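You operate a simulated robot arm through the tools that you are given. There is no shell and no other tool.

The job below is to be done with a simulated robot arm. You get a single attempt, and the scene is never put back.

## Task
Sort the three boards on the bench top by the moisture meter.
Fine: test each first; under 12 % to the green mark, else to the red; meter switched off again on its holder.

It is judged by the outcome, as a careful person would: the job done as asked, and still so three seconds after it is handed in. It fails if anything else is knocked over, pushed out of place, dropped, spilled or broken.

## Robot
A 7-joint arm with a fingered hand, fixed in place. Base frame: the origin is on the floor under the middle of its stand, x ahead of it, y to its left, z up; the work surface is at about z = 880. Units: mm, degrees, N and s.
It reaches about 1085 mm from its shoulder. Its first joint turns from -166.0 to 166.0 degrees. Payload 3.7 kg.
The TCP is the grasp point between the finger pads, 25 mm short of the fingertips. In the tool frame z runs along the fingers and y along their closing line. The gripper opens to 88 mm; its body begins 29 mm behind the TCP. The gripper is a hand of 5 fingers: y runs from the thumb to the fingers, the wrist lies at [-13, -106, -174] in the tool frame, and closing takes about 1.5 s.
Orientation is told as [roll, pitch, yaw] about the base's x, y, z axes, in that order, counted from this pose: with the fingers straight down and the wrist toward the robot, the tool's x, y and z point along [0, 1, 0], [1, 0, 0] and [0, 0, -1] of the base frame.

## Interface
- The arm moves only by the tool step_arm. Its argument "commands" is a list of rows, each an object (a shift or turn left out is 0, a gripper value left out holds the last) with "rotation": the turn, a rotation vector about the tool's x, y, z in degrees, a list of three; "translation": the shift along the tool's x, y, z in mm, a list of three; "fingers": the closure in counts, from 0 (fully open) to 255 (shut). In form: [{"rotation": [ax, ay, az], "translation": [dx, dy, dz], "fingers": fingers}, ...]. A call has 1 to 20 rows; each row shifts and turns the commanded pose from where the row before left it, along the tool's axes as they then stand. A row lasts 0.2 s, in which the tool goes at most 50 mm and 8.6 degrees; a call with a longer step from one row to the next is refused whole, and so is a gripper value outside its range. A pose out of reach is approached as far as the arm can. The call stops where the force on the tool passes 40 N (or 10 N more than at its start, if that is more) or the arm is blocked; 0.2 s more then pass. The fingers move at their own pace (about 108 mm/s each) and stop on an object; they squeeze with about 31 N. The grip force told is the motor's: it shows also when the fingers shut on nothing. Time passes only in rows, and 0.2 s behind the last, so rows that do not move let the fingers close. The reply holds the time, the measured pose of the TCP, the force on the tool along the base axes, the opening and the grip force, in the units named above and with some noise, with the torque about the TCP (base axes, N m) and any sound that the robot's microphone picked up.
- Cameras (640 x 400 px; columns grow to the right, rows downward): "scene" is fixed at [397.9, 650, 1442.3]; the picture's right is [-0.96, 0.29, 0.00], its down [0.17, 0.58, -0.80] and it looks along [-0.23, -0.76, -0.60] (base axes); focal length 214 px, centre (320, 200). "wrist" rides on the gripper at [59, -79, -105] in the tool frame; the picture's right is [-0.73, 0.32, -0.61], its down [-0.62, -0.68, 0.38] and it looks along [-0.29, 0.66, 0.70] (tool axes); focal length 234 px, centre (320, 200). There is no depth. A picture from a camera that has moved, and an enlarged one, comes with that camera's place and axes in the base frame and with its lens.
- grab_frame(camera): a new picture of that camera. The clock stands still meanwhile.
- grasp_type(shape): the hand has 5 fingers and takes this shape, open, in about a second: jaw (thumb against the fingers, like two jaws); tri (thumb and two fingers); tip (a fingertip pinch); poke (one finger out to press); point (the index stretched); flat (the hand flat); cup (the hand cupped); fist (a fist). The gripper value then closes the fingers along that shape, each until it touches; the sizes above hold for jaw. It gives what a move gives, with no picture.
- close_up(camera, box): a new picture of the part [left, top, right, bottom] of that camera's present view, enlarged. The clock stands still meanwhile.
- hand_in(): hands the job in; it is judged then, once.

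Places have to be worked out from the pictures, the camera data and where the tool is seen. Open the gripper and draw the arm clear of the work before you hand the job in, unless the task says otherwise.

The tools are called as a command line: name --argument value ..., lists and objects as JSON in quotes. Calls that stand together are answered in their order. step_arm: Moves the arm, as the interface text tells. Its arguments: {"type":"object","properties":{"commands":{"type":"array"}},"required":["commands"]} The other tools are called the same way: grasp_type (shape) gives the hand a shape; grab_frame (camera) takes a picture; close_up (camera, box) takes an enlarged picture of a part of a camera's view; hand_in () hands the job in.

At the start:

```text
time: 0.0
eef_pos: [312.1, 362.3, 1284.6]
tcp_rot: [0.0, 0.0, 0.0]
force: [0.0, -0.9, 0.3]
torque: [-0.02, -0.01, -0.01]
opening: 87.6
grip_force: 0.1
shape: jaw
```

scene: 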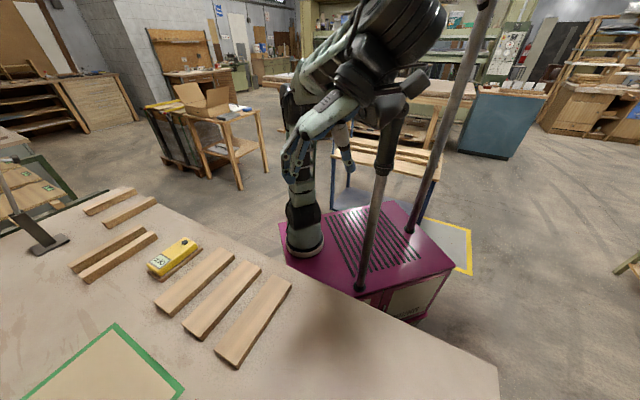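
wrist: 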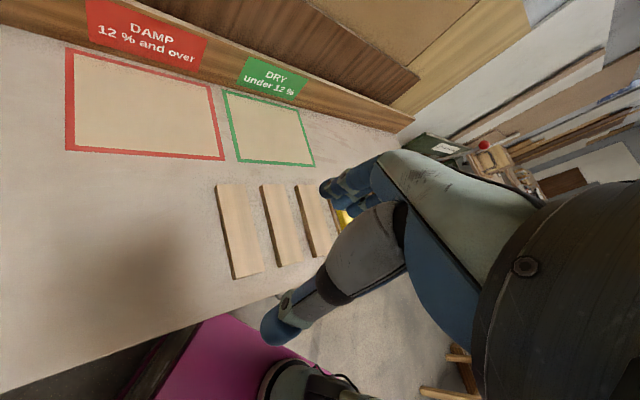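

I'll begin by looking closely at the bench: the boards, the meter and the marks.

close_up --camera "scene" --box '[60, 180, 300, 380]'

close_up --camera "scene" --box '[130, 220, 220, 290]'

close_up --camera "wrist" --box '[40, 0, 400, 300]'

```text
2.00 times, centred on (180, 280) of scene
camera zoom: at [397.9, 650.0, 1442.3], right [-0.96, 0.29, 0.0], down [0.17, 0.58, -0.8], along [-0.23, -0.76, -0.6], focal length 429 px, centre (600, 40)
```

zoom: 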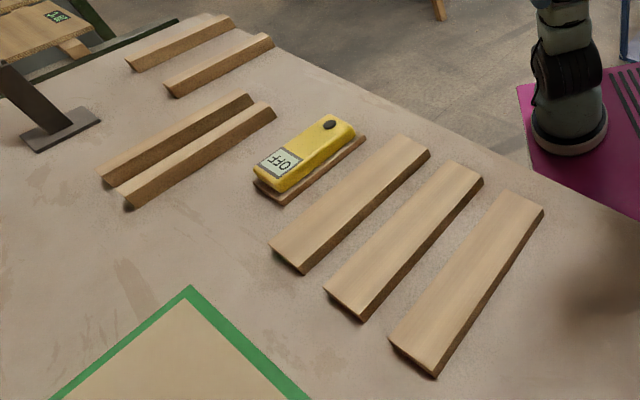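

```text
5.71 times, centred on (175, 255) of scene
camera zoom: at [397.9, 650.0, 1442.3], right [-0.96, 0.29, 0.0], down [0.17, 0.58, -0.8], along [-0.23, -0.76, -0.6], focal length 1226 px, centre (1149, -114)
```

zoom: 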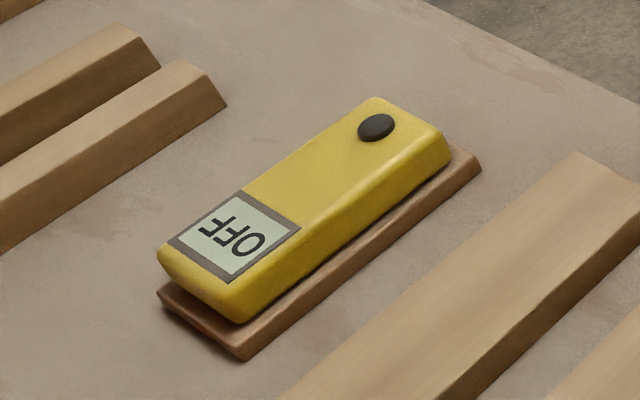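

```text
1.33 times, centred on (220, 150) of wrist
camera zoom: at [232.0, 420.8, 1390.1], right [0.32, -0.73, 0.61], down [-0.68, -0.62, -0.38], along [0.66, -0.29, -0.7], focal length 312 px, centre (453, 267)
```

zoom: 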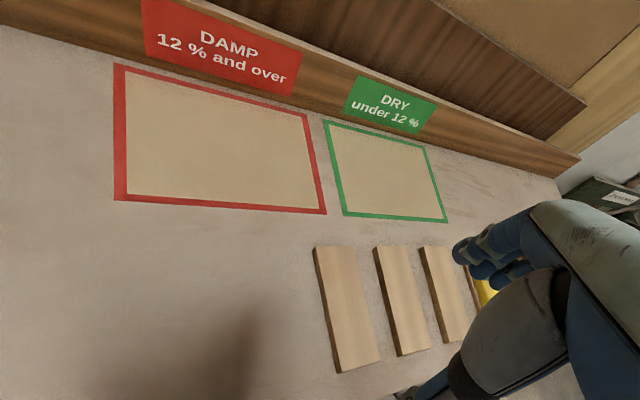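

The bench is turned about 45° to the base frame, with three boards in a row, the meter (OFF) on its holder next to them, and green and red marks behind. I'll zoom in on the board ends to judge thickness, and on the far-left items.

close_up --camera "scene" --box '[200, 320, 280, 370]'

close_up --camera "scene" --box '[140, 280, 220, 330]'

close_up --camera "scene" --box '[0, 170, 160, 290]'

```text
8.00 times, centred on (240, 345) of scene
camera zoom: at [397.9, 650.0, 1442.3], right [-0.96, 0.29, 0.0], down [0.17, 0.58, -0.8], along [-0.23, -0.76, -0.6], focal length 1716 px, centre (960, -960)
```

zoom: 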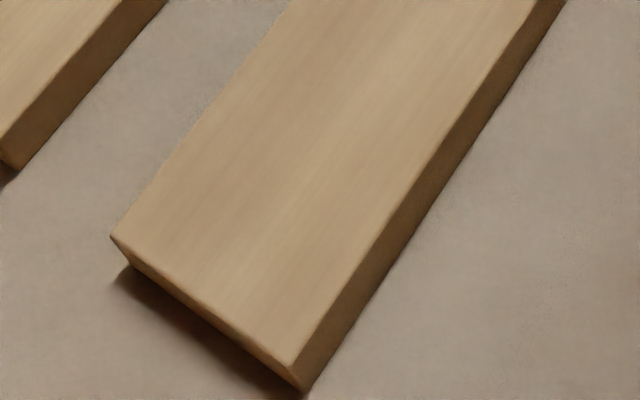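

```text
8.00 times, centred on (180, 305) of scene
camera zoom: at [397.9, 650.0, 1442.3], right [-0.96, 0.29, 0.0], down [0.17, 0.58, -0.8], along [-0.23, -0.76, -0.6], focal length 1716 px, centre (1440, -640)
```

zoom: 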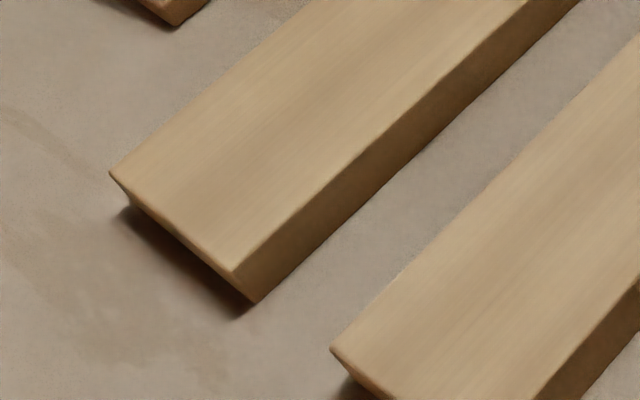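

```text
3.33 times, centred on (80, 230) of scene
camera zoom: at [397.9, 650.0, 1442.3], right [-0.96, 0.29, 0.0], down [0.17, 0.58, -0.8], along [-0.23, -0.76, -0.6], focal length 715 px, centre (1120, 100)
```

zoom: 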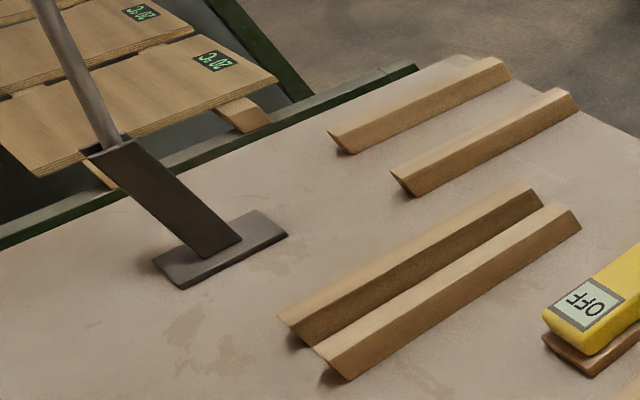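

Next I'll look at the arm itself and the poles beside it, so I know what to avoid when moving.

close_up --camera "scene" --box '[240, 0, 520, 320]'

close_up --camera "wrist" --box '[220, 120, 440, 380]'

```text
1.25 times, centred on (380, 160) of scene
camera zoom: at [397.9, 650.0, 1442.3], right [-0.96, 0.29, 0.0], down [0.17, 0.58, -0.8], along [-0.23, -0.76, -0.6], focal length 268 px, centre (245, 250)
```

zoom: 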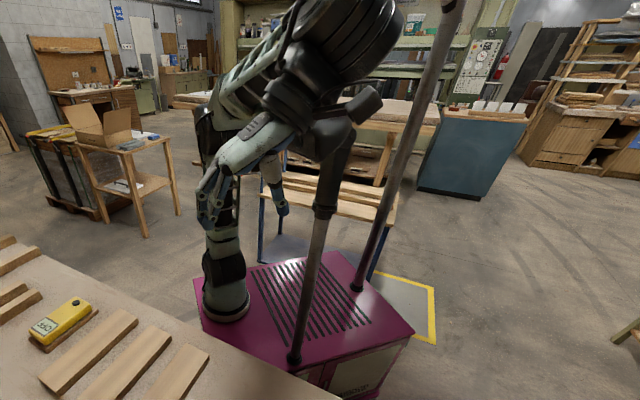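

```text
1.54 times, centred on (330, 250) of wrist
camera zoom: at [232.0, 420.8, 1390.1], right [0.32, -0.73, 0.61], down [-0.68, -0.62, -0.38], along [0.66, -0.29, -0.7], focal length 360 px, centre (305, 123)
```

zoom: 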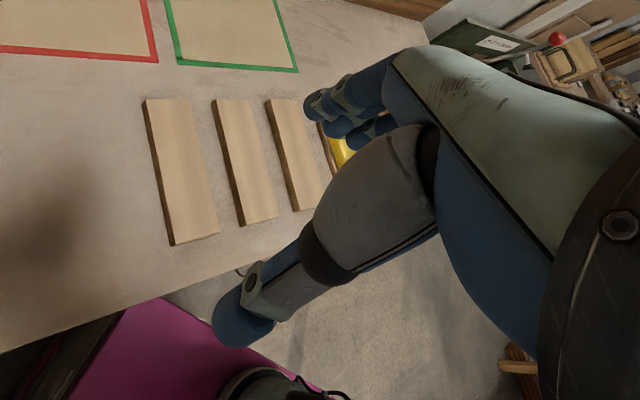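

The arm is clear to swing toward the bench. I'll yaw the hand by -45° so its closing line runs across the boards and the meter, then check the pose.

step_arm --commands '[{"rotation": [0, 0, 7.5]}, {"rotation": [0, 0, 7.5]}, {"rotation": [0, 0, 7.5]}, {"rotation": [0, 0, 7.5]}, {"rotation": [0, 0, 7.5]}, {"rotation": [0, 0, 7.5]}, {"translation": [20, 40, 0]}, {"translation": [20, 40, 0]}]'

```text
time: 1.3
eef_pos: [402.5, 318.6, 1300.0]
tcp_rot: [-1.6, 11.4, -30.8]
force: [-0.1, 0.5, -0.7]
torque: [0.02, -0.06, 0.02]
opening: 87.7
grip_force: 0.0
shape: jaw
out of reach, approached as far as the arm can: row 2, 3, 6
stopped in row 6: the arm was blocked; the commanded pose is now the measured one
```

The rotation was limited there, likely a joint limit in that cramped pose. I'll look at where the arm stands now.

grab_frame --camera "scene"

grab_frame --camera "wrist"

```text
taken
```

scene: 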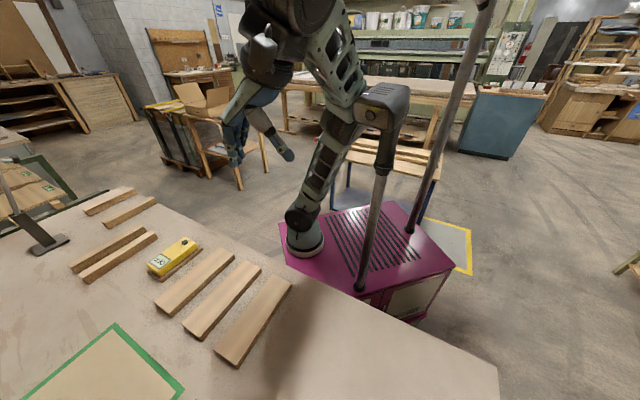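

```text
taken
camera wrist: at [385.9, 400.1, 1417.8], right [0.02, -0.83, 0.55], down [-0.96, -0.17, -0.22], along [0.28, -0.53, -0.8], focal length 234 px, centre (320, 200)
```

wrist: 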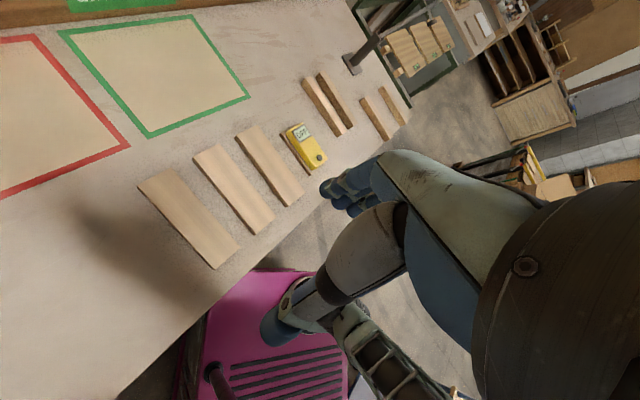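

The hand hit a limit at about yaw -31° close in. The limit should ease nearer the meter, so I'll carry on toward the meter at a safe height while taking out the tilt, then check again.

step_arm --commands '[{"translation": [-2, 36, 0], "rotation": [-1.14, 0.16, 0]}, {"translation": [-2, 36, 0], "rotation": [-1.14, 0.16, 0]}, {"translation": [-2, 36, 0], "rotation": [-1.14, 0.16, 0]}, {"translation": [-2, 36, 5], "rotation": [-1.14, 0.16, 0]}, {"translation": [-2, 36, 5], "rotation": [-1.14, 0.16, 0]}, {"translation": [-2, 36, 5], "rotation": [-1.14, 0.16, 0]}, {"translation": [-2, 36, 5], "rotation": [-1.14, 0.16, 0]}, {"translation": [-2, 36, 5], "rotation": [-1.14, 0.16, 0]}, {"translation": [-2, 36, 5], "rotation": [-1.14, 0.16, 0]}, {"translation": [-2, 34, 5], "rotation": [-1.14, 0.16, 0]}]'

```text
time: 3.5
eef_pos: [689.7, 126.9, 1228.5]
tcp_rot: [-0.2, -0.5, -30.2]
force: [-0.2, -0.8, 0.6]
torque: [-0.02, -0.04, 0.02]
opening: 87.9
grip_force: 0.2
shape: jaw
```

That pose was reached cleanly with the hand straight down above the meter. Next I'll turn the remaining 15° to yaw -45° and look.

step_arm --commands '[{"rotation": [0, 0, 5]}, {"rotation": [0, 0, 5]}, {"rotation": [0, 0, 5]}]'

grab_frame --camera "wrist"

grab_frame --camera "scene"

```text
time: 4.3
eef_pos: [691.2, 127.5, 1226.7]
tcp_rot: [-0.2, -0.4, -45.2]
force: [0.1, -1.4, 0.5]
torque: [0.02, 0.01, -0.01]
opening: 87.9
grip_force: 0.2
shape: jaw
```

```text
taken
camera wrist: at [677.0, 224.8, 1332.9], right [-0.29, -0.74, 0.61], down [-0.92, 0.04, -0.39], along [0.26, -0.68, -0.69], focal length 234 px, centre (320, 200)
```

wrist: 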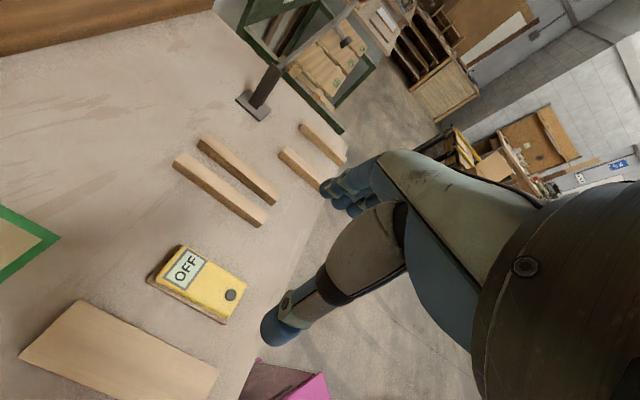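

```text
taken
```

scene: 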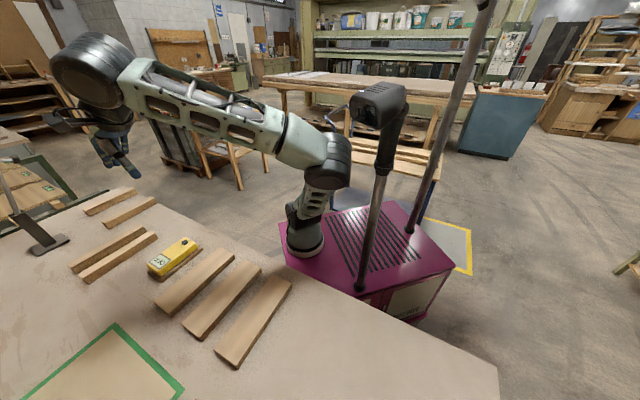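

The meter is well in view: screen end toward the marks, button end toward the robot. I'll zoom in for precise measurement.

close_up --camera "wrist" --box '[130, 220, 270, 340]'

close_up --camera "scene" --box '[60, 90, 160, 190]'

```text
3.33 times, centred on (200, 280) of wrist
camera zoom: at [677.0, 224.8, 1332.9], right [-0.29, -0.74, 0.61], down [-0.92, 0.04, -0.39], along [0.26, -0.68, -0.69], focal length 781 px, centre (720, -67)
```

zoom: 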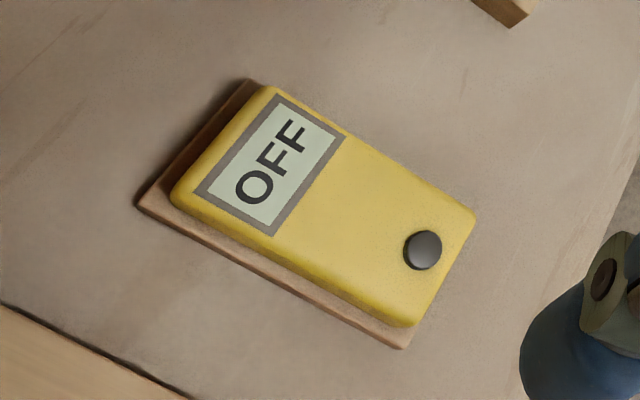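

```text
4.00 times, centred on (110, 140) of scene
camera zoom: at [397.9, 650.0, 1442.3], right [-0.96, 0.29, 0.0], down [0.17, 0.58, -0.8], along [-0.23, -0.76, -0.6], focal length 858 px, centre (1160, 440)
```

zoom: 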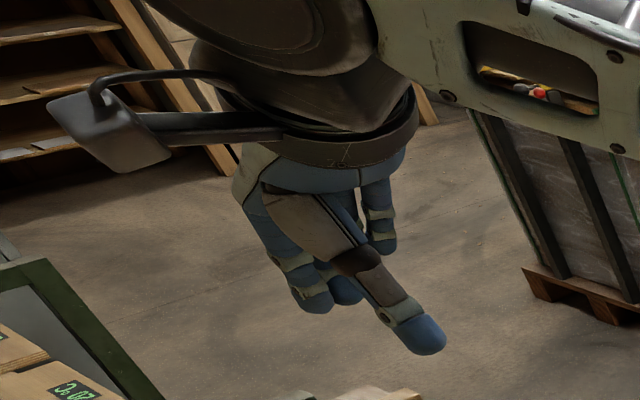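

By both cameras the meter is centred near (707, 111), about 118 × 58 mm, with the button near (675.5, 81, 926). Next I'll form the poke shape up here and see where the fingertip sits.

grasp_type --shape "poke"

grab_frame --camera "wrist"

close_up --camera "scene" --box '[60, 90, 160, 190]'

```text
time: 5.2
eef_pos: [691.0, 126.9, 1228.5]
tcp_rot: [-0.1, -0.5, -45.1]
force: [-0.9, 0.1, -0.1]
torque: [-0.03, -0.02, 0.0]
opening: 0.0
grip_force: 0.2
shape: poke
```

```text
taken
camera wrist: at [676.8, 224.9, 1333.0], right [-0.29, -0.74, 0.61], down [-0.92, 0.04, -0.39], along [0.26, -0.68, -0.69], focal length 234 px, centre (320, 200)
```

wrist: 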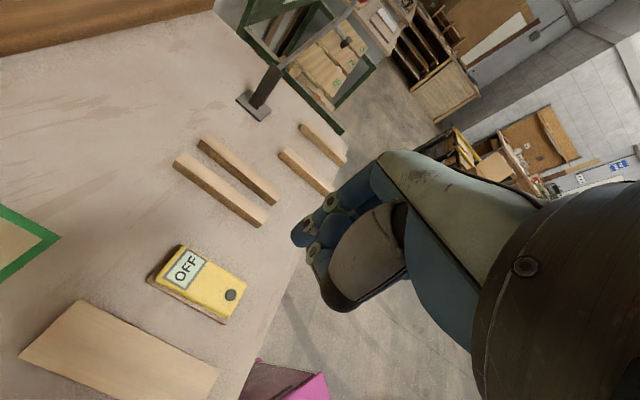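

```text
4.00 times, centred on (110, 140) of scene
camera zoom: at [397.9, 650.0, 1442.3], right [-0.96, 0.29, 0.0], down [0.17, 0.58, -0.8], along [-0.23, -0.76, -0.6], focal length 858 px, centre (1160, 440)
```

zoom: 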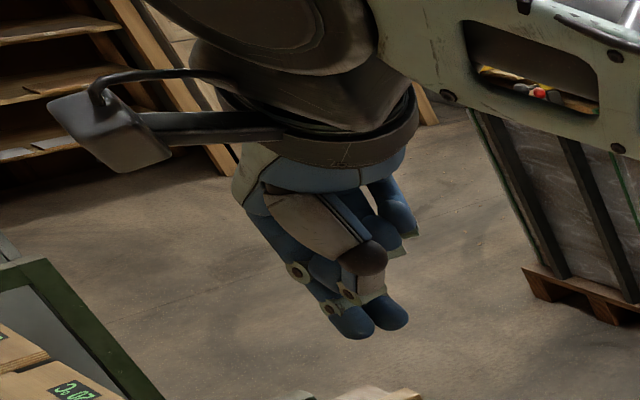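

The tip arrangement isn't clear yet, so I'll zoom in on the fingers from both cameras.

close_up --camera "wrist" --box '[270, 150, 430, 330]'

close_up --camera "scene" --box '[95, 120, 145, 180]'

```text
2.22 times, centred on (350, 240) of wrist
camera zoom: at [676.8, 224.9, 1333.0], right [-0.29, -0.74, 0.61], down [-0.92, 0.04, -0.39], along [0.26, -0.68, -0.69], focal length 520 px, centre (253, 111)
```

zoom: 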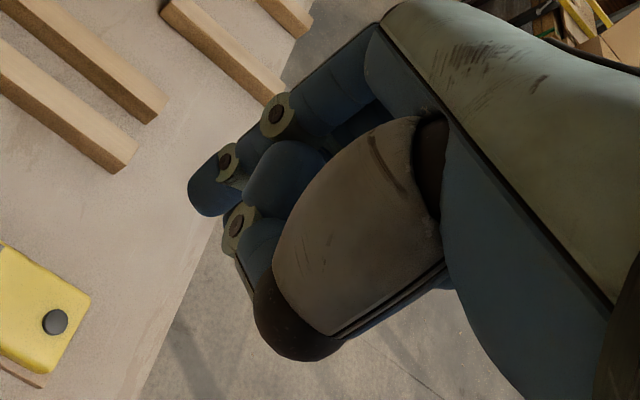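

```text
6.67 times, centred on (120, 150) of scene
camera zoom: at [397.9, 650.0, 1442.3], right [-0.96, 0.29, 0.0], down [0.17, 0.58, -0.8], along [-0.23, -0.76, -0.6], focal length 1430 px, centre (1653, 533)
```

zoom: 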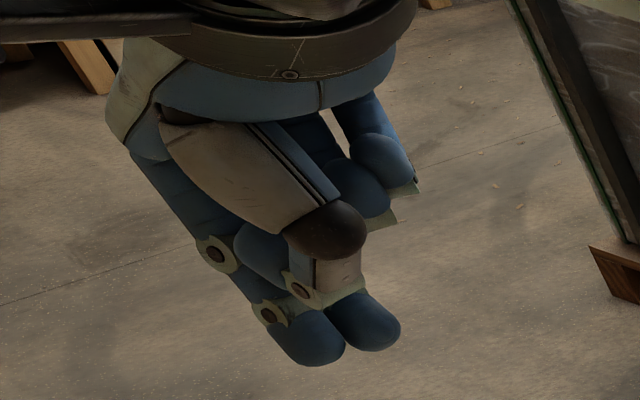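

In poke the index tip sits near tool (12, -6, 13), with the thumb close beside it. I'll compare the "point" shape, which may stretch the index out further.

grasp_type --shape "point"

close_up --camera "wrist" --box '[230, 150, 430, 350]'

close_up --camera "scene" --box '[90, 120, 150, 190]'

```text
time: 6.1
eef_pos: [691.5, 126.9, 1228.1]
tcp_rot: [-0.1, -0.5, -45.3]
force: [-0.4, 0.0, -0.1]
torque: [0.01, -0.02, 0.0]
opening: 0.3
grip_force: 0.1
shape: point
```

```text
2.00 times, centred on (330, 250) of wrist
camera zoom: at [676.8, 224.9, 1333.0], right [-0.29, -0.74, 0.61], down [-0.92, 0.04, -0.39], along [0.26, -0.68, -0.69], focal length 468 px, centre (300, 100)
```

zoom: 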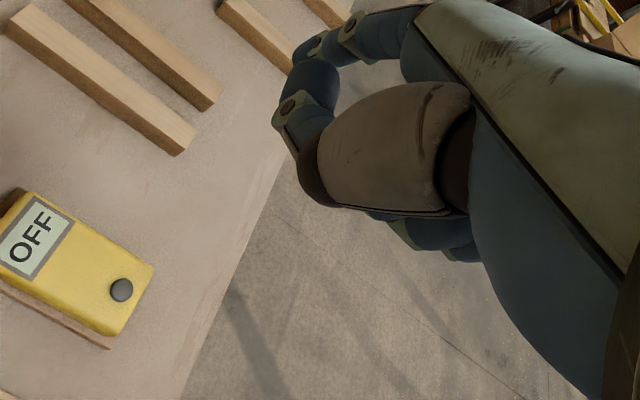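

```text
5.71 times, centred on (120, 155) of scene
camera zoom: at [397.9, 650.0, 1442.3], right [-0.96, 0.29, 0.0], down [0.17, 0.58, -0.8], along [-0.23, -0.76, -0.6], focal length 1226 px, centre (1463, 457)
```

zoom: 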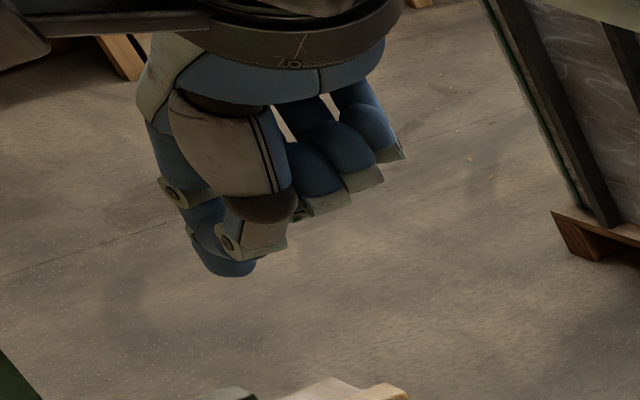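

"Point" tucks the index behind the thumb, so poke is better. I'll go back to poke and tilt the hand 16° about tool x, which lifts the thumb clear so the index tip leads.

grasp_type --shape "poke"

step_arm --commands '[{"rotation": [8, 0, 0]}, {"rotation": [8, 0, 0]}, {"translation": [0, 0, 0]}]'

close_up --camera "wrist" --box '[230, 150, 430, 350]'

close_up --camera "scene" --box '[90, 120, 150, 190]'

```text
time: 7.0
eef_pos: [690.8, 127.1, 1229.4]
tcp_rot: [0.0, -0.5, -45.2]
force: [0.8, 0.0, 0.5]
torque: [0.0, 0.0, -0.03]
opening: 0.0
grip_force: 0.1
shape: poke
```

```text
time: 7.8
eef_pos: [691.0, 126.5, 1226.6]
tcp_rot: [-0.1, 15.6, -45.3]
force: [-0.4, -0.7, -0.3]
torque: [0.02, 0.0, -0.01]
opening: 0.0
grip_force: 0.1
shape: poke
```

```text
2.00 times, centred on (330, 250) of wrist
camera zoom: at [699.4, 202.1, 1350.2], right [-0.18, -0.85, 0.5], down [-0.98, 0.1, -0.19], along [0.11, -0.52, -0.85], focal length 468 px, centre (300, 100)
```

zoom: 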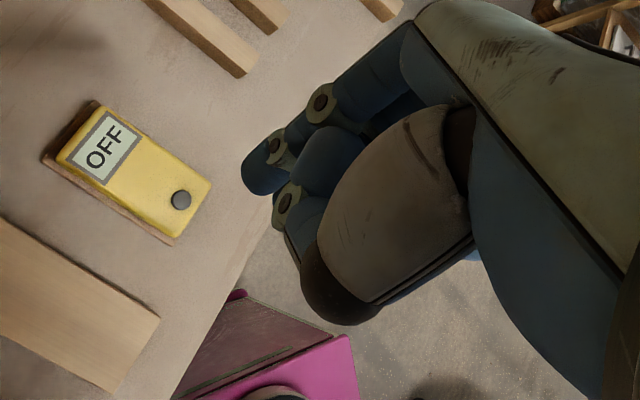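

```text
5.71 times, centred on (120, 155) of scene
camera zoom: at [397.9, 650.0, 1442.3], right [-0.96, 0.29, 0.0], down [0.17, 0.58, -0.8], along [-0.23, -0.76, -0.6], focal length 1226 px, centre (1463, 457)
```

zoom: 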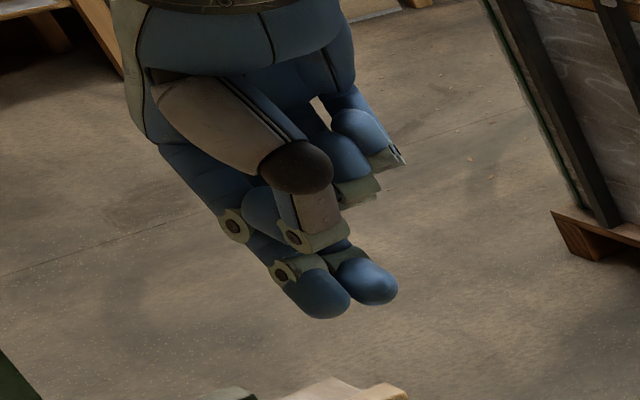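

The index tip is near tool (13, -7, 14), with its lowest point about 17 mm under the TCP. I'll descend to a hover about 40 mm above the button and check alignment before pressing.

step_arm --commands '[{"translation": [-7.1, 12.1, 28]}, {"translation": [-7.1, 12.1, 28]}, {"translation": [-7.1, 12.1, 28]}, {"translation": [-7.1, 12.1, 28]}, {"translation": [-7.1, 12.1, 28]}, {"translation": [-7.1, 12.1, 28]}, {"translation": [-7.1, 12.1, 28]}, {"translation": [-7.1, 12.1, 28]}, {}]'

grab_frame --camera "wrist"

close_up --camera "scene" --box '[120, 190, 230, 290]'

```text
time: 9.8
eef_pos: [675.2, 62.2, 988.3]
tcp_rot: [-0.1, 15.5, -45.2]
force: [-0.9, 0.4, 0.3]
torque: [-0.03, 0.0, -0.02]
opening: 0.1
grip_force: 0.1
shape: poke
```

```text
taken
camera wrist: at [683.5, 137.1, 1111.0], right [-0.18, -0.85, 0.5], down [-0.98, 0.1, -0.19], along [0.11, -0.52, -0.85], focal length 234 px, centre (320, 200)
```

wrist: 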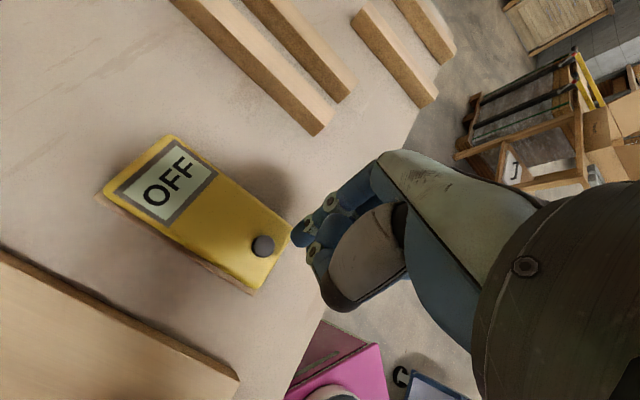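

```text
4.00 times, centred on (175, 240) of scene
camera zoom: at [397.9, 650.0, 1442.3], right [-0.96, 0.29, 0.0], down [0.17, 0.58, -0.8], along [-0.23, -0.76, -0.6], focal length 858 px, centre (900, 40)
```

zoom: 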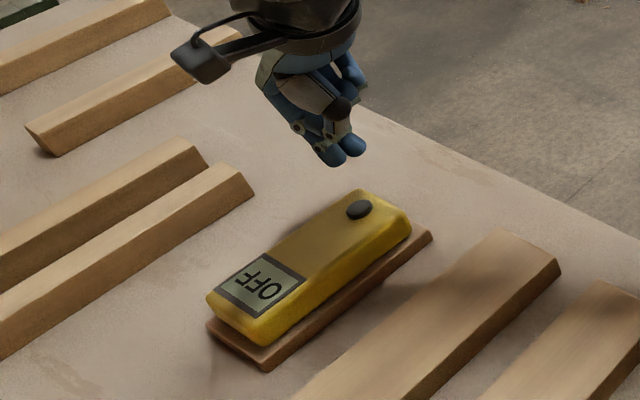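

The button estimate agrees at about (677, 83). I'll zoom on the fingertip in both views to refine the tip offset.

close_up --camera "wrist" --box '[240, 180, 360, 320]'

close_up --camera "scene" --box '[175, 195, 225, 245]'

```text
2.86 times, centred on (300, 250) of wrist
camera zoom: at [683.5, 137.1, 1111.0], right [-0.18, -0.85, 0.5], down [-0.98, 0.1, -0.19], along [0.11, -0.52, -0.85], focal length 669 px, centre (377, 57)
```

zoom: 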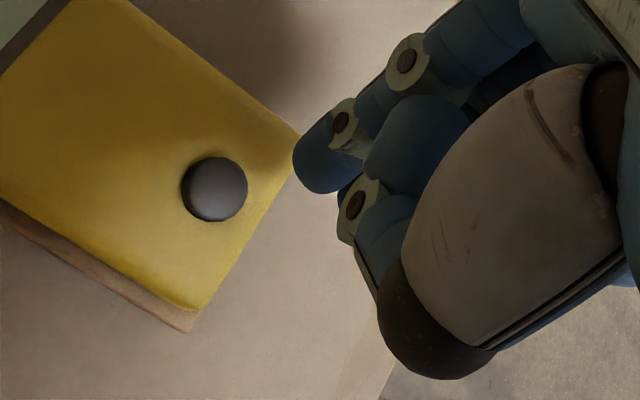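

```text
8.00 times, centred on (200, 220) of scene
camera zoom: at [397.9, 650.0, 1442.3], right [-0.96, 0.29, 0.0], down [0.17, 0.58, -0.8], along [-0.23, -0.76, -0.6], focal length 1716 px, centre (1280, 40)
```

zoom: 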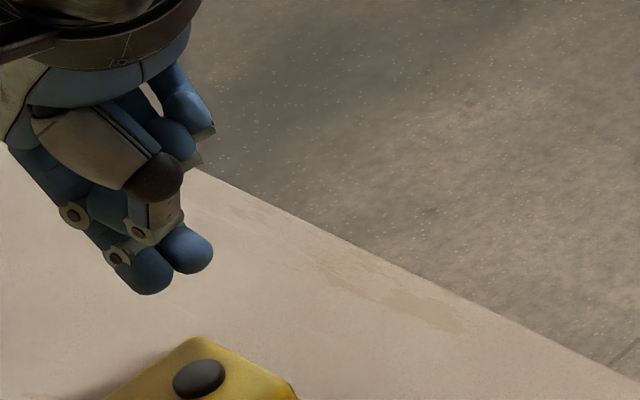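

The tip estimate varies by several millimetres, so I'll shift slightly toward the button and lower 25 mm. Alignment can then be judged directly at close range.

step_arm --commands '[{"translation": [1.6, 1.5, 12.5]}, {"translation": [1.6, 1.5, 12.5]}, {}]'

close_up --camera "wrist" --box '[220, 180, 360, 320]'

close_up --camera "scene" --box '[160, 200, 220, 260]'

```text
time: 10.6
eef_pos: [674.6, 66.3, 960.5]
tcp_rot: [-0.1, 15.5, -45.3]
force: [0.2, -0.2, -0.5]
torque: [-0.04, -0.01, 0.02]
opening: 0.0
grip_force: 0.0
shape: poke
```

```text
2.86 times, centred on (290, 250) of wrist
camera zoom: at [681.4, 142.5, 1084.2], right [-0.18, -0.85, 0.5], down [-0.98, 0.1, -0.19], along [0.11, -0.52, -0.85], focal length 669 px, centre (406, 57)
```

zoom: 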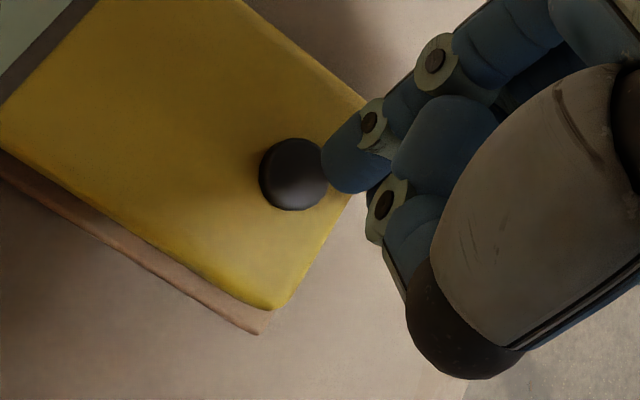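

```text
6.67 times, centred on (190, 230) of scene
camera zoom: at [397.9, 650.0, 1442.3], right [-0.96, 0.29, 0.0], down [0.17, 0.58, -0.8], along [-0.23, -0.76, -0.6], focal length 1430 px, centre (1187, 0)
```

zoom: 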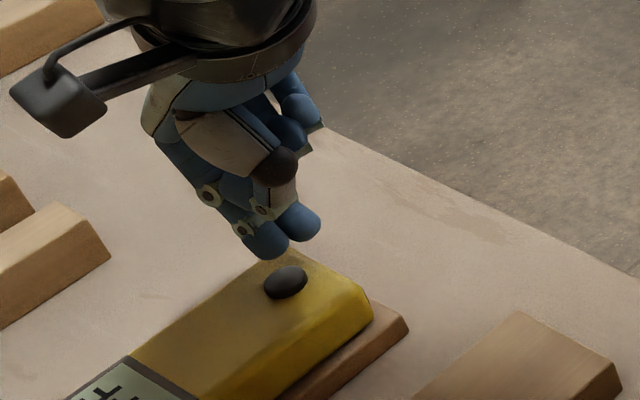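

The button is about (-1.5, +6.5) mm from under the tip. I'll shift by that and lower 8 mm more, then check before pressing.

step_arm --commands '[{"translation": [3.5, -3.3, 9.2]}, {}]'

close_up --camera "wrist" --box '[220, 180, 360, 320]'

close_up --camera "scene" --box '[160, 210, 220, 260]'

```text
time: 11.2
eef_pos: [671.6, 75.0, 952.8]
tcp_rot: [0.0, 15.6, -45.3]
force: [0.8, 0.3, 0.5]
torque: [0.0, 0.02, -0.01]
opening: 0.2
grip_force: 0.1
shape: poke
```

```text
2.86 times, centred on (290, 250) of wrist
camera zoom: at [679.8, 149.6, 1075.9], right [-0.18, -0.85, 0.5], down [-0.98, 0.1, -0.19], along [0.11, -0.52, -0.85], focal length 669 px, centre (406, 57)
```

zoom: 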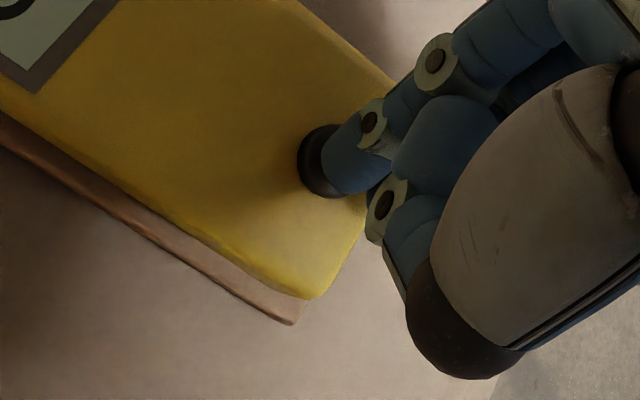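

```text
8.00 times, centred on (190, 235) of scene
camera zoom: at [397.9, 650.0, 1442.3], right [-0.96, 0.29, 0.0], down [0.17, 0.58, -0.8], along [-0.23, -0.76, -0.6], focal length 1716 px, centre (1360, -80)
```

zoom: 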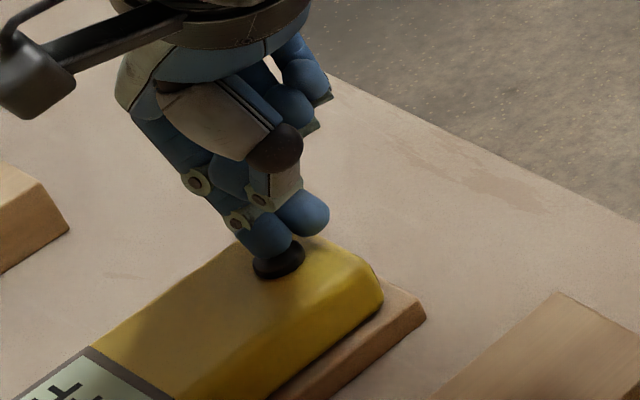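

The tip is right over the button. I'll press down gently in small vertical steps, watching the force.

step_arm --commands '[{"translation": [0, 0.4, 1.45]}, {"translation": [0, 0.4, 1.45]}, {"translation": [0, 0.4, 1.45]}]'

close_up --camera "scene" --box '[140, 210, 220, 280]'

```text
time: 12.0
eef_pos: [672.5, 73.5, 948.5]
tcp_rot: [0.0, 15.5, -45.3]
force: [0.0, 1.3, 6.8]
torque: [0.08, 0.02, 0.01]
opening: 0.0
grip_force: 0.0
shape: poke
heard: click
```

```text
5.71 times, centred on (180, 245) of scene
camera zoom: at [397.9, 650.0, 1442.3], right [-0.96, 0.29, 0.0], down [0.17, 0.58, -0.8], along [-0.23, -0.76, -0.6], focal length 1226 px, centre (1120, -57)
```

zoom: 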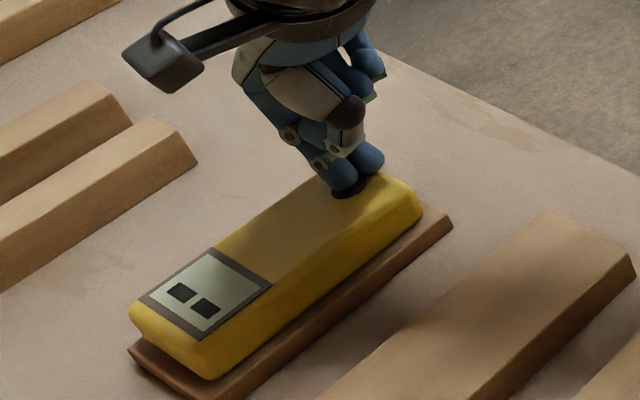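

A click was heard and the display changed from OFF to two bars, so the meter is on. I'll lift straight off and look at the display again.

step_arm --commands '[{"translation": [0, -1.4, -4.8]}, {"translation": [0, -4, -14.5]}, {"translation": [0, -8, -29]}, {"translation": [0, -8, -29]}, {"translation": [0, -8, -29]}, {"translation": [0, -8, -29]}]'

close_up --camera "scene" --box '[130, 220, 220, 290]'

```text
time: 13.4
eef_pos: [672.9, 70.7, 1090.7]
tcp_rot: [-0.1, 15.4, -45.3]
force: [-0.1, -0.2, 0.4]
torque: [-0.02, -0.02, 0.02]
opening: 0.2
grip_force: 0.0
shape: poke
```

```text
5.71 times, centred on (175, 255) of scene
camera zoom: at [397.9, 650.0, 1442.3], right [-0.96, 0.29, 0.0], down [0.17, 0.58, -0.8], along [-0.23, -0.76, -0.6], focal length 1226 px, centre (1149, -114)
```

zoom: 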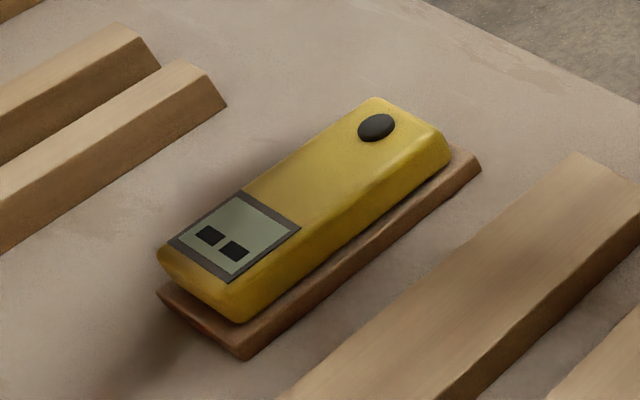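

The meter is on and undisturbed. Before carrying it, I'll untilt, set the jaw shape, and test whether yaw -45° is reachable over the other boards while the hand is empty.

grasp_type --shape "jaw"

step_arm --commands '[{"rotation": [-7.8, 0, 0]}, {"rotation": [-7.8, 0, 0]}, {"translation": [10, -35, 0]}, {"translation": [10, -40, 0]}, {"translation": [10, -40, 0]}, {"translation": [10, -40, 0]}, {"translation": [10, -40, 0]}, {"translation": [10, -40, 0]}]'

```text
time: 14.3
eef_pos: [672.7, 71.4, 1091.4]
tcp_rot: [-0.1, 15.6, -45.4]
force: [0.5, -0.2, 0.1]
torque: [-0.04, 0.01, -0.01]
opening: 87.9
grip_force: 0.2
shape: jaw
```

```text
time: 16.3
eef_pos: [597.1, 248.9, 1082.6]
tcp_rot: [-0.4, 0.5, -51.5]
force: [0.0, 0.5, -0.6]
torque: [0.0, 0.01, 0.01]
opening: 87.8
grip_force: 0.0
shape: jaw
stopped in row 8: the arm was blocked; the commanded pose is now the measured one
```

The arm got blocked partway toward board 2. I'll look at the arm posture to see why.

grab_frame --camera "scene"

grab_frame --camera "wrist"

```text
taken
```

scene: 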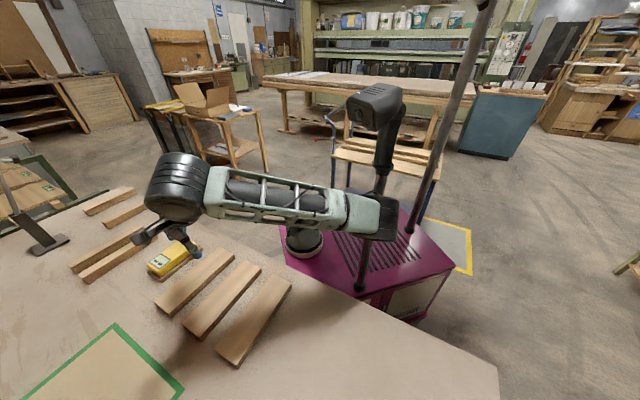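

```text
taken
camera wrist: at [595.5, 346.6, 1189.1], right [-0.36, -0.71, 0.61], down [-0.92, 0.15, -0.37], along [0.17, -0.69, -0.7], focal length 234 px, centre (320, 200)
```

wrist: 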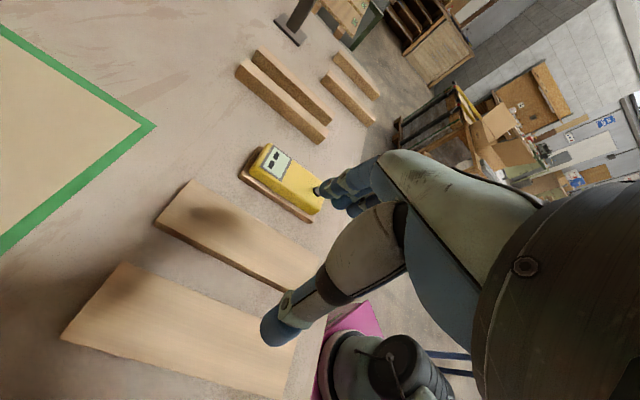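

The elbow came up against the camera mast behind it, because with this yaw the forearm reaches in from the mast side. I'll back off, lift, and swing the yaw the other way, first to +45°, to try the mirrored grip at +135°.

step_arm --commands '[{"translation": [0, 15, -20]}, {"translation": [0, 15, -20]}, {"translation": [0, 15, -20]}, {"translation": [0, 15, -20]}, {"rotation": [0, 0, -8]}, {"rotation": [0, 0, -8]}, {"rotation": [0, 0, -8]}, {"rotation": [0, 0, -8]}, {"rotation": [0, 0, -8]}, {"rotation": [0, 0, -8]}, {"rotation": [0, 0, -8]}, {"rotation": [0, 0, -8]}, {"rotation": [0, 0, -8]}, {"rotation": [0, 0, -8]}, {"rotation": [0, 0, -8]}, {"rotation": [0, 0, -8.5]}]'

grab_frame --camera "scene"

```text
time: 18.0
eef_pos: [660.3, 169.8, 1158.2]
tcp_rot: [-3.5, -4.5, -34.7]
force: [0.1, -0.7, -0.1]
torque: [0.04, -0.01, 0.0]
opening: 88.1
grip_force: 0.1
shape: jaw
stopped in row 8: the arm was blocked; the commanded pose is now the measured one
```

```text
taken
```

scene: 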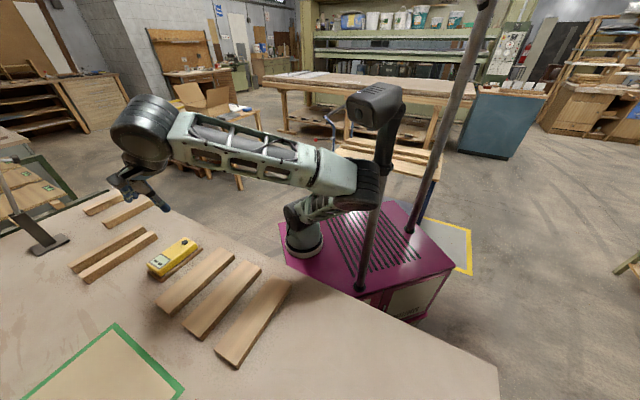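

The elbow is still close to the mast. I'll retreat to the earlier clear pose, go higher and further out, and then turn the yaw a little at a time.

step_arm --commands '[{"translation": [-4.5, 15, -20]}, {"translation": [-4.5, 15, -20]}, {"translation": [-4.5, 15, -20]}, {"translation": [-4.5, 15, -20]}, {"translation": [20, 20, -10]}, {"translation": [20, 20, -10]}, {"translation": [20, 20, 0]}, {}]'

grab_frame --camera "scene"

```text
time: 19.8
eef_pos: [773.7, 147.0, 1269.1]
tcp_rot: [-3.4, -4.8, -34.1]
force: [0.3, -0.4, -0.7]
torque: [-0.02, -0.01, -0.05]
opening: 88.2
grip_force: 0.0
shape: jaw
```

```text
taken
```

scene: 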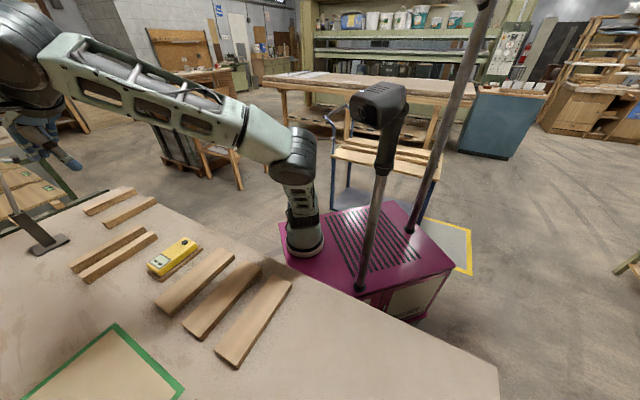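

The elbow is clear of the mast now. I'll level the hand and turn the yaw to about +45°, the natural direction for this reach.

step_arm --commands '[{"rotation": [4.8, 3.4, 0]}, {"rotation": [0, 0, -7.9]}, {"rotation": [0, 0, -7.9]}, {"rotation": [0, 0, -7.9]}, {"rotation": [0, 0, -7.9]}, {"rotation": [0, 0, -7.9]}, {"rotation": [0, 0, -7.9]}, {"rotation": [0, 0, -7.9]}, {"rotation": [0, 0, -7.9]}, {"rotation": [0, 0, -7.9]}, {"rotation": [0, 0, -7.9]}, {}]'

grab_frame --camera "scene"

```text
time: 22.4
eef_pos: [772.4, 149.9, 1269.5]
tcp_rot: [0.0, -0.3, 44.7]
force: [0.4, 0.5, 0.0]
torque: [0.01, -0.01, 0.0]
opening: 88.1
grip_force: 0.0
shape: jaw
```

```text
taken
```

scene: 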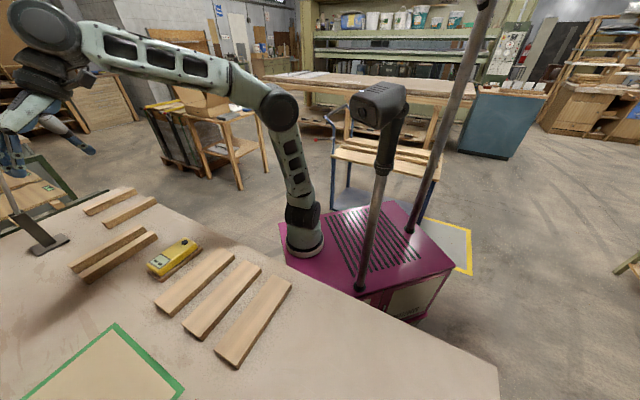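

Yaw +45° works nicely with the elbow high. I'll move above the middle board and turn on to +135° to test the mirrored grip there.

step_arm --commands '[{"translation": [35.6, -8.9, 6]}, {"translation": [35.6, -8.9, 6]}, {"translation": [35.6, -8.9, 6]}, {"translation": [35.6, -8.9, 6]}, {"translation": [35.6, -8.9, 6]}, {"translation": [35.6, -8.9, 6]}, {"translation": [35.6, -8.9, 6]}, {"rotation": [0, 0, -8.2]}, {"rotation": [0, 0, -8.2]}, {"rotation": [0, 0, -8.2]}, {"rotation": [0, 0, -8.2]}, {"rotation": [0, 0, -8.2]}, {"rotation": [0, 0, -8.2]}, {"rotation": [0, 0, -8.2]}, {"rotation": [0, 0, -8.2]}, {"rotation": [0, 0, -8.2]}, {"rotation": [0, 0, -8.2]}, {"rotation": [0, 0, -8.2]}, {}]'

grab_frame --camera "scene"

```text
time: 26.4
eef_pos: [553.0, 282.3, 1228.2]
tcp_rot: [-0.2, 0.0, 134.8]
force: [1.1, -0.5, -0.1]
torque: [-0.01, -0.03, 0.03]
opening: 87.9
grip_force: 0.2
shape: jaw
```

```text
taken
```

scene: 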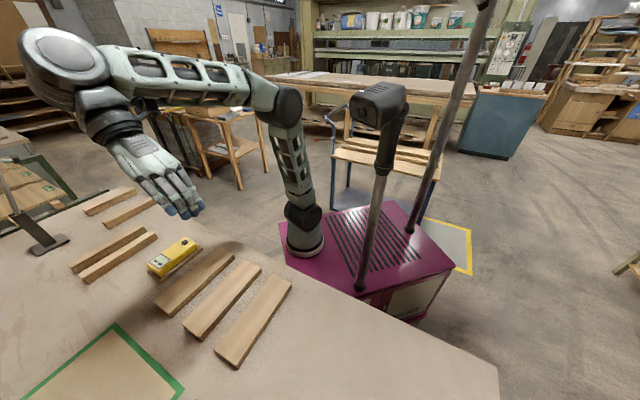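

Yaw +135° is reachable over the boards with the elbow well clear, so I'll use it for all the grips. I'll zoom in on the hand to see where the fingers sit relative to the TCP.

close_up --camera "scene" --box '[100, 120, 220, 230]'

grab_frame --camera "wrist"

```text
3.64 times, centred on (160, 175) of scene
camera zoom: at [397.9, 650.0, 1442.3], right [-0.96, 0.29, 0.0], down [0.17, 0.58, -0.8], along [-0.23, -0.76, -0.6], focal length 780 px, centre (902, 291)
```

zoom: 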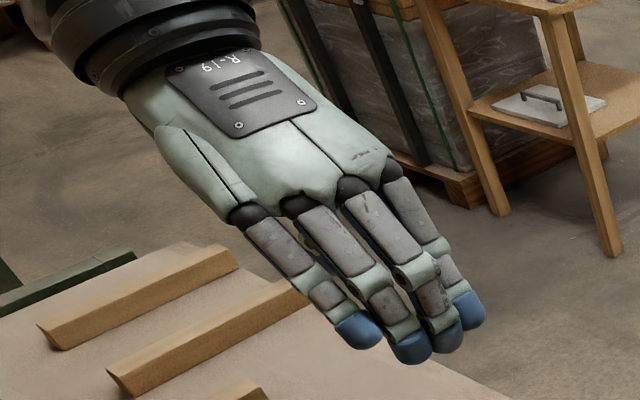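

```text
taken
camera wrist: at [565.8, 185.7, 1332.5], right [0.28, 0.74, 0.61], down [0.92, -0.04, -0.38], along [-0.26, 0.67, -0.7], focal length 234 px, centre (320, 200)
```

wrist: 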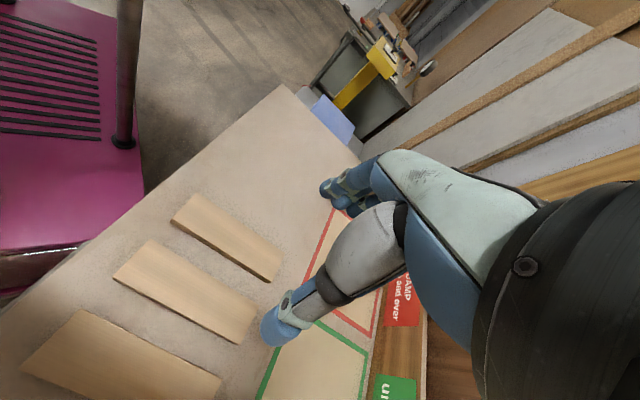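

The four fingers span roughly 26 mm toward the robot and 53 mm toward the marks from the TCP. I'll move over the meter, offset toward the button end so the display stays visible, and stay high for now.

step_arm --commands '[{"translation": [4.25, -28.8, 0]}, {"translation": [4.25, -28.8, 5]}, {"translation": [4.25, -28.8, 10]}, {"translation": [4.25, -28.8, 15]}, {"translation": [4.25, -28.8, 20]}, {"translation": [4.25, -28.8, 20]}, {"translation": [4.25, -28.8, 20]}, {"translation": [4.25, -28.8, 20]}, {"translation": [0, 0, 20]}, {"translation": [0, 0, 20]}, {}]'

grab_frame --camera "wrist"

grab_frame --camera "scene"

```text
time: 28.8
eef_pos: [692.5, 96.4, 1076.3]
tcp_rot: [-0.2, 0.1, 134.7]
force: [-0.4, 0.4, -0.6]
torque: [0.0, -0.03, 0.03]
opening: 87.9
grip_force: 0.0
shape: jaw
```

```text
taken
camera wrist: at [705.4, -1.9, 1182.2], right [0.29, 0.74, 0.61], down [0.92, -0.04, -0.38], along [-0.26, 0.67, -0.7], focal length 234 px, centre (320, 200)
```

wrist: 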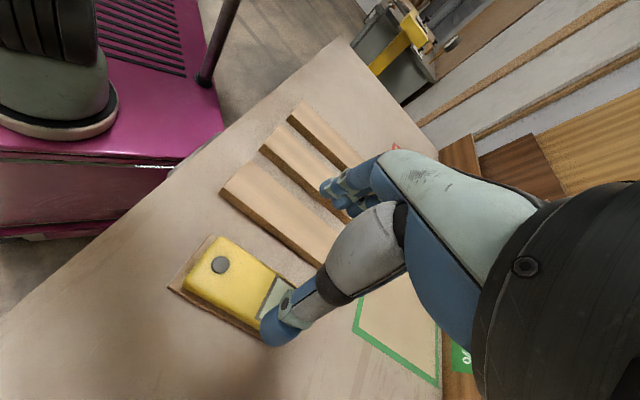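

```text
taken
```

scene: 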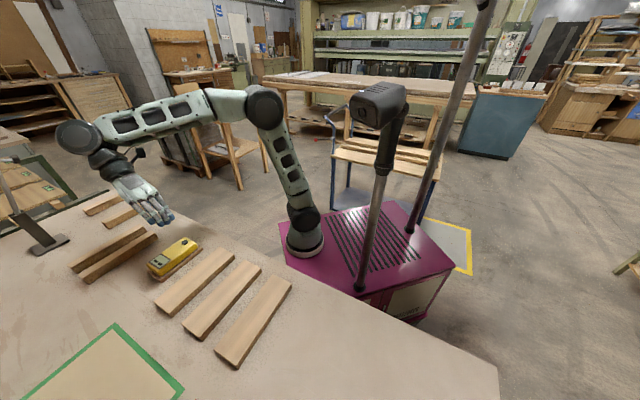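

The hand is aligned over the meter. I'll descend to just above grip height and check the finger clearance on both sides.

step_arm --commands '[{"translation": [1, 0.5, 20]}, {"translation": [0, 0, 25]}, {"translation": [0, 0, 25]}, {"translation": [0, 0, 25]}, {"translation": [0, 0, 20]}, {"translation": [0, 0, 10]}, {}]'

close_up --camera "scene" --box '[110, 180, 230, 290]'

close_up --camera "wrist" --box '[180, 160, 440, 380]'

```text
time: 30.4
eef_pos: [690.0, 96.0, 953.6]
tcp_rot: [-0.2, 0.0, 134.9]
force: [-0.5, -0.6, -0.5]
torque: [0.04, -0.02, 0.04]
opening: 88.2
grip_force: 0.1
shape: jaw
```

```text
3.64 times, centred on (170, 235) of scene
camera zoom: at [397.9, 650.0, 1442.3], right [-0.96, 0.29, 0.0], down [0.17, 0.58, -0.8], along [-0.23, -0.76, -0.6], focal length 780 px, centre (866, 73)
```

zoom: 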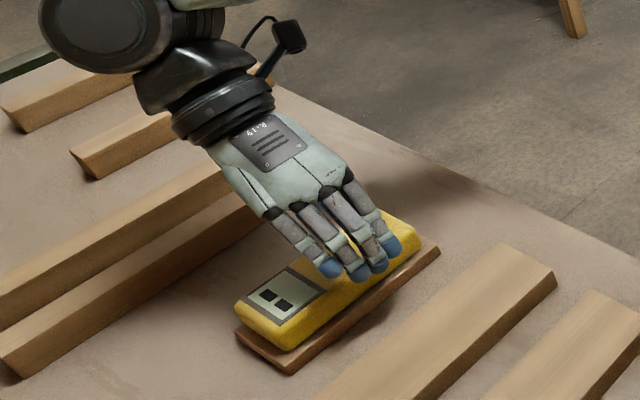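

```text
1.82 times, centred on (310, 270) of wrist
camera zoom: at [703.1, -1.7, 1059.2], right [0.28, 0.74, 0.61], down [0.92, -0.04, -0.38], along [-0.26, 0.67, -0.7], focal length 426 px, centre (338, 73)
```

zoom: 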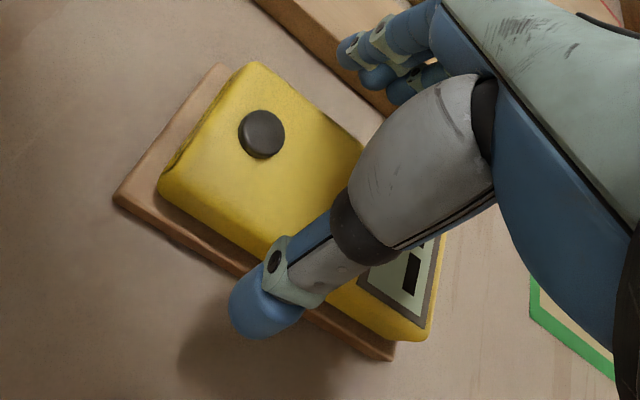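

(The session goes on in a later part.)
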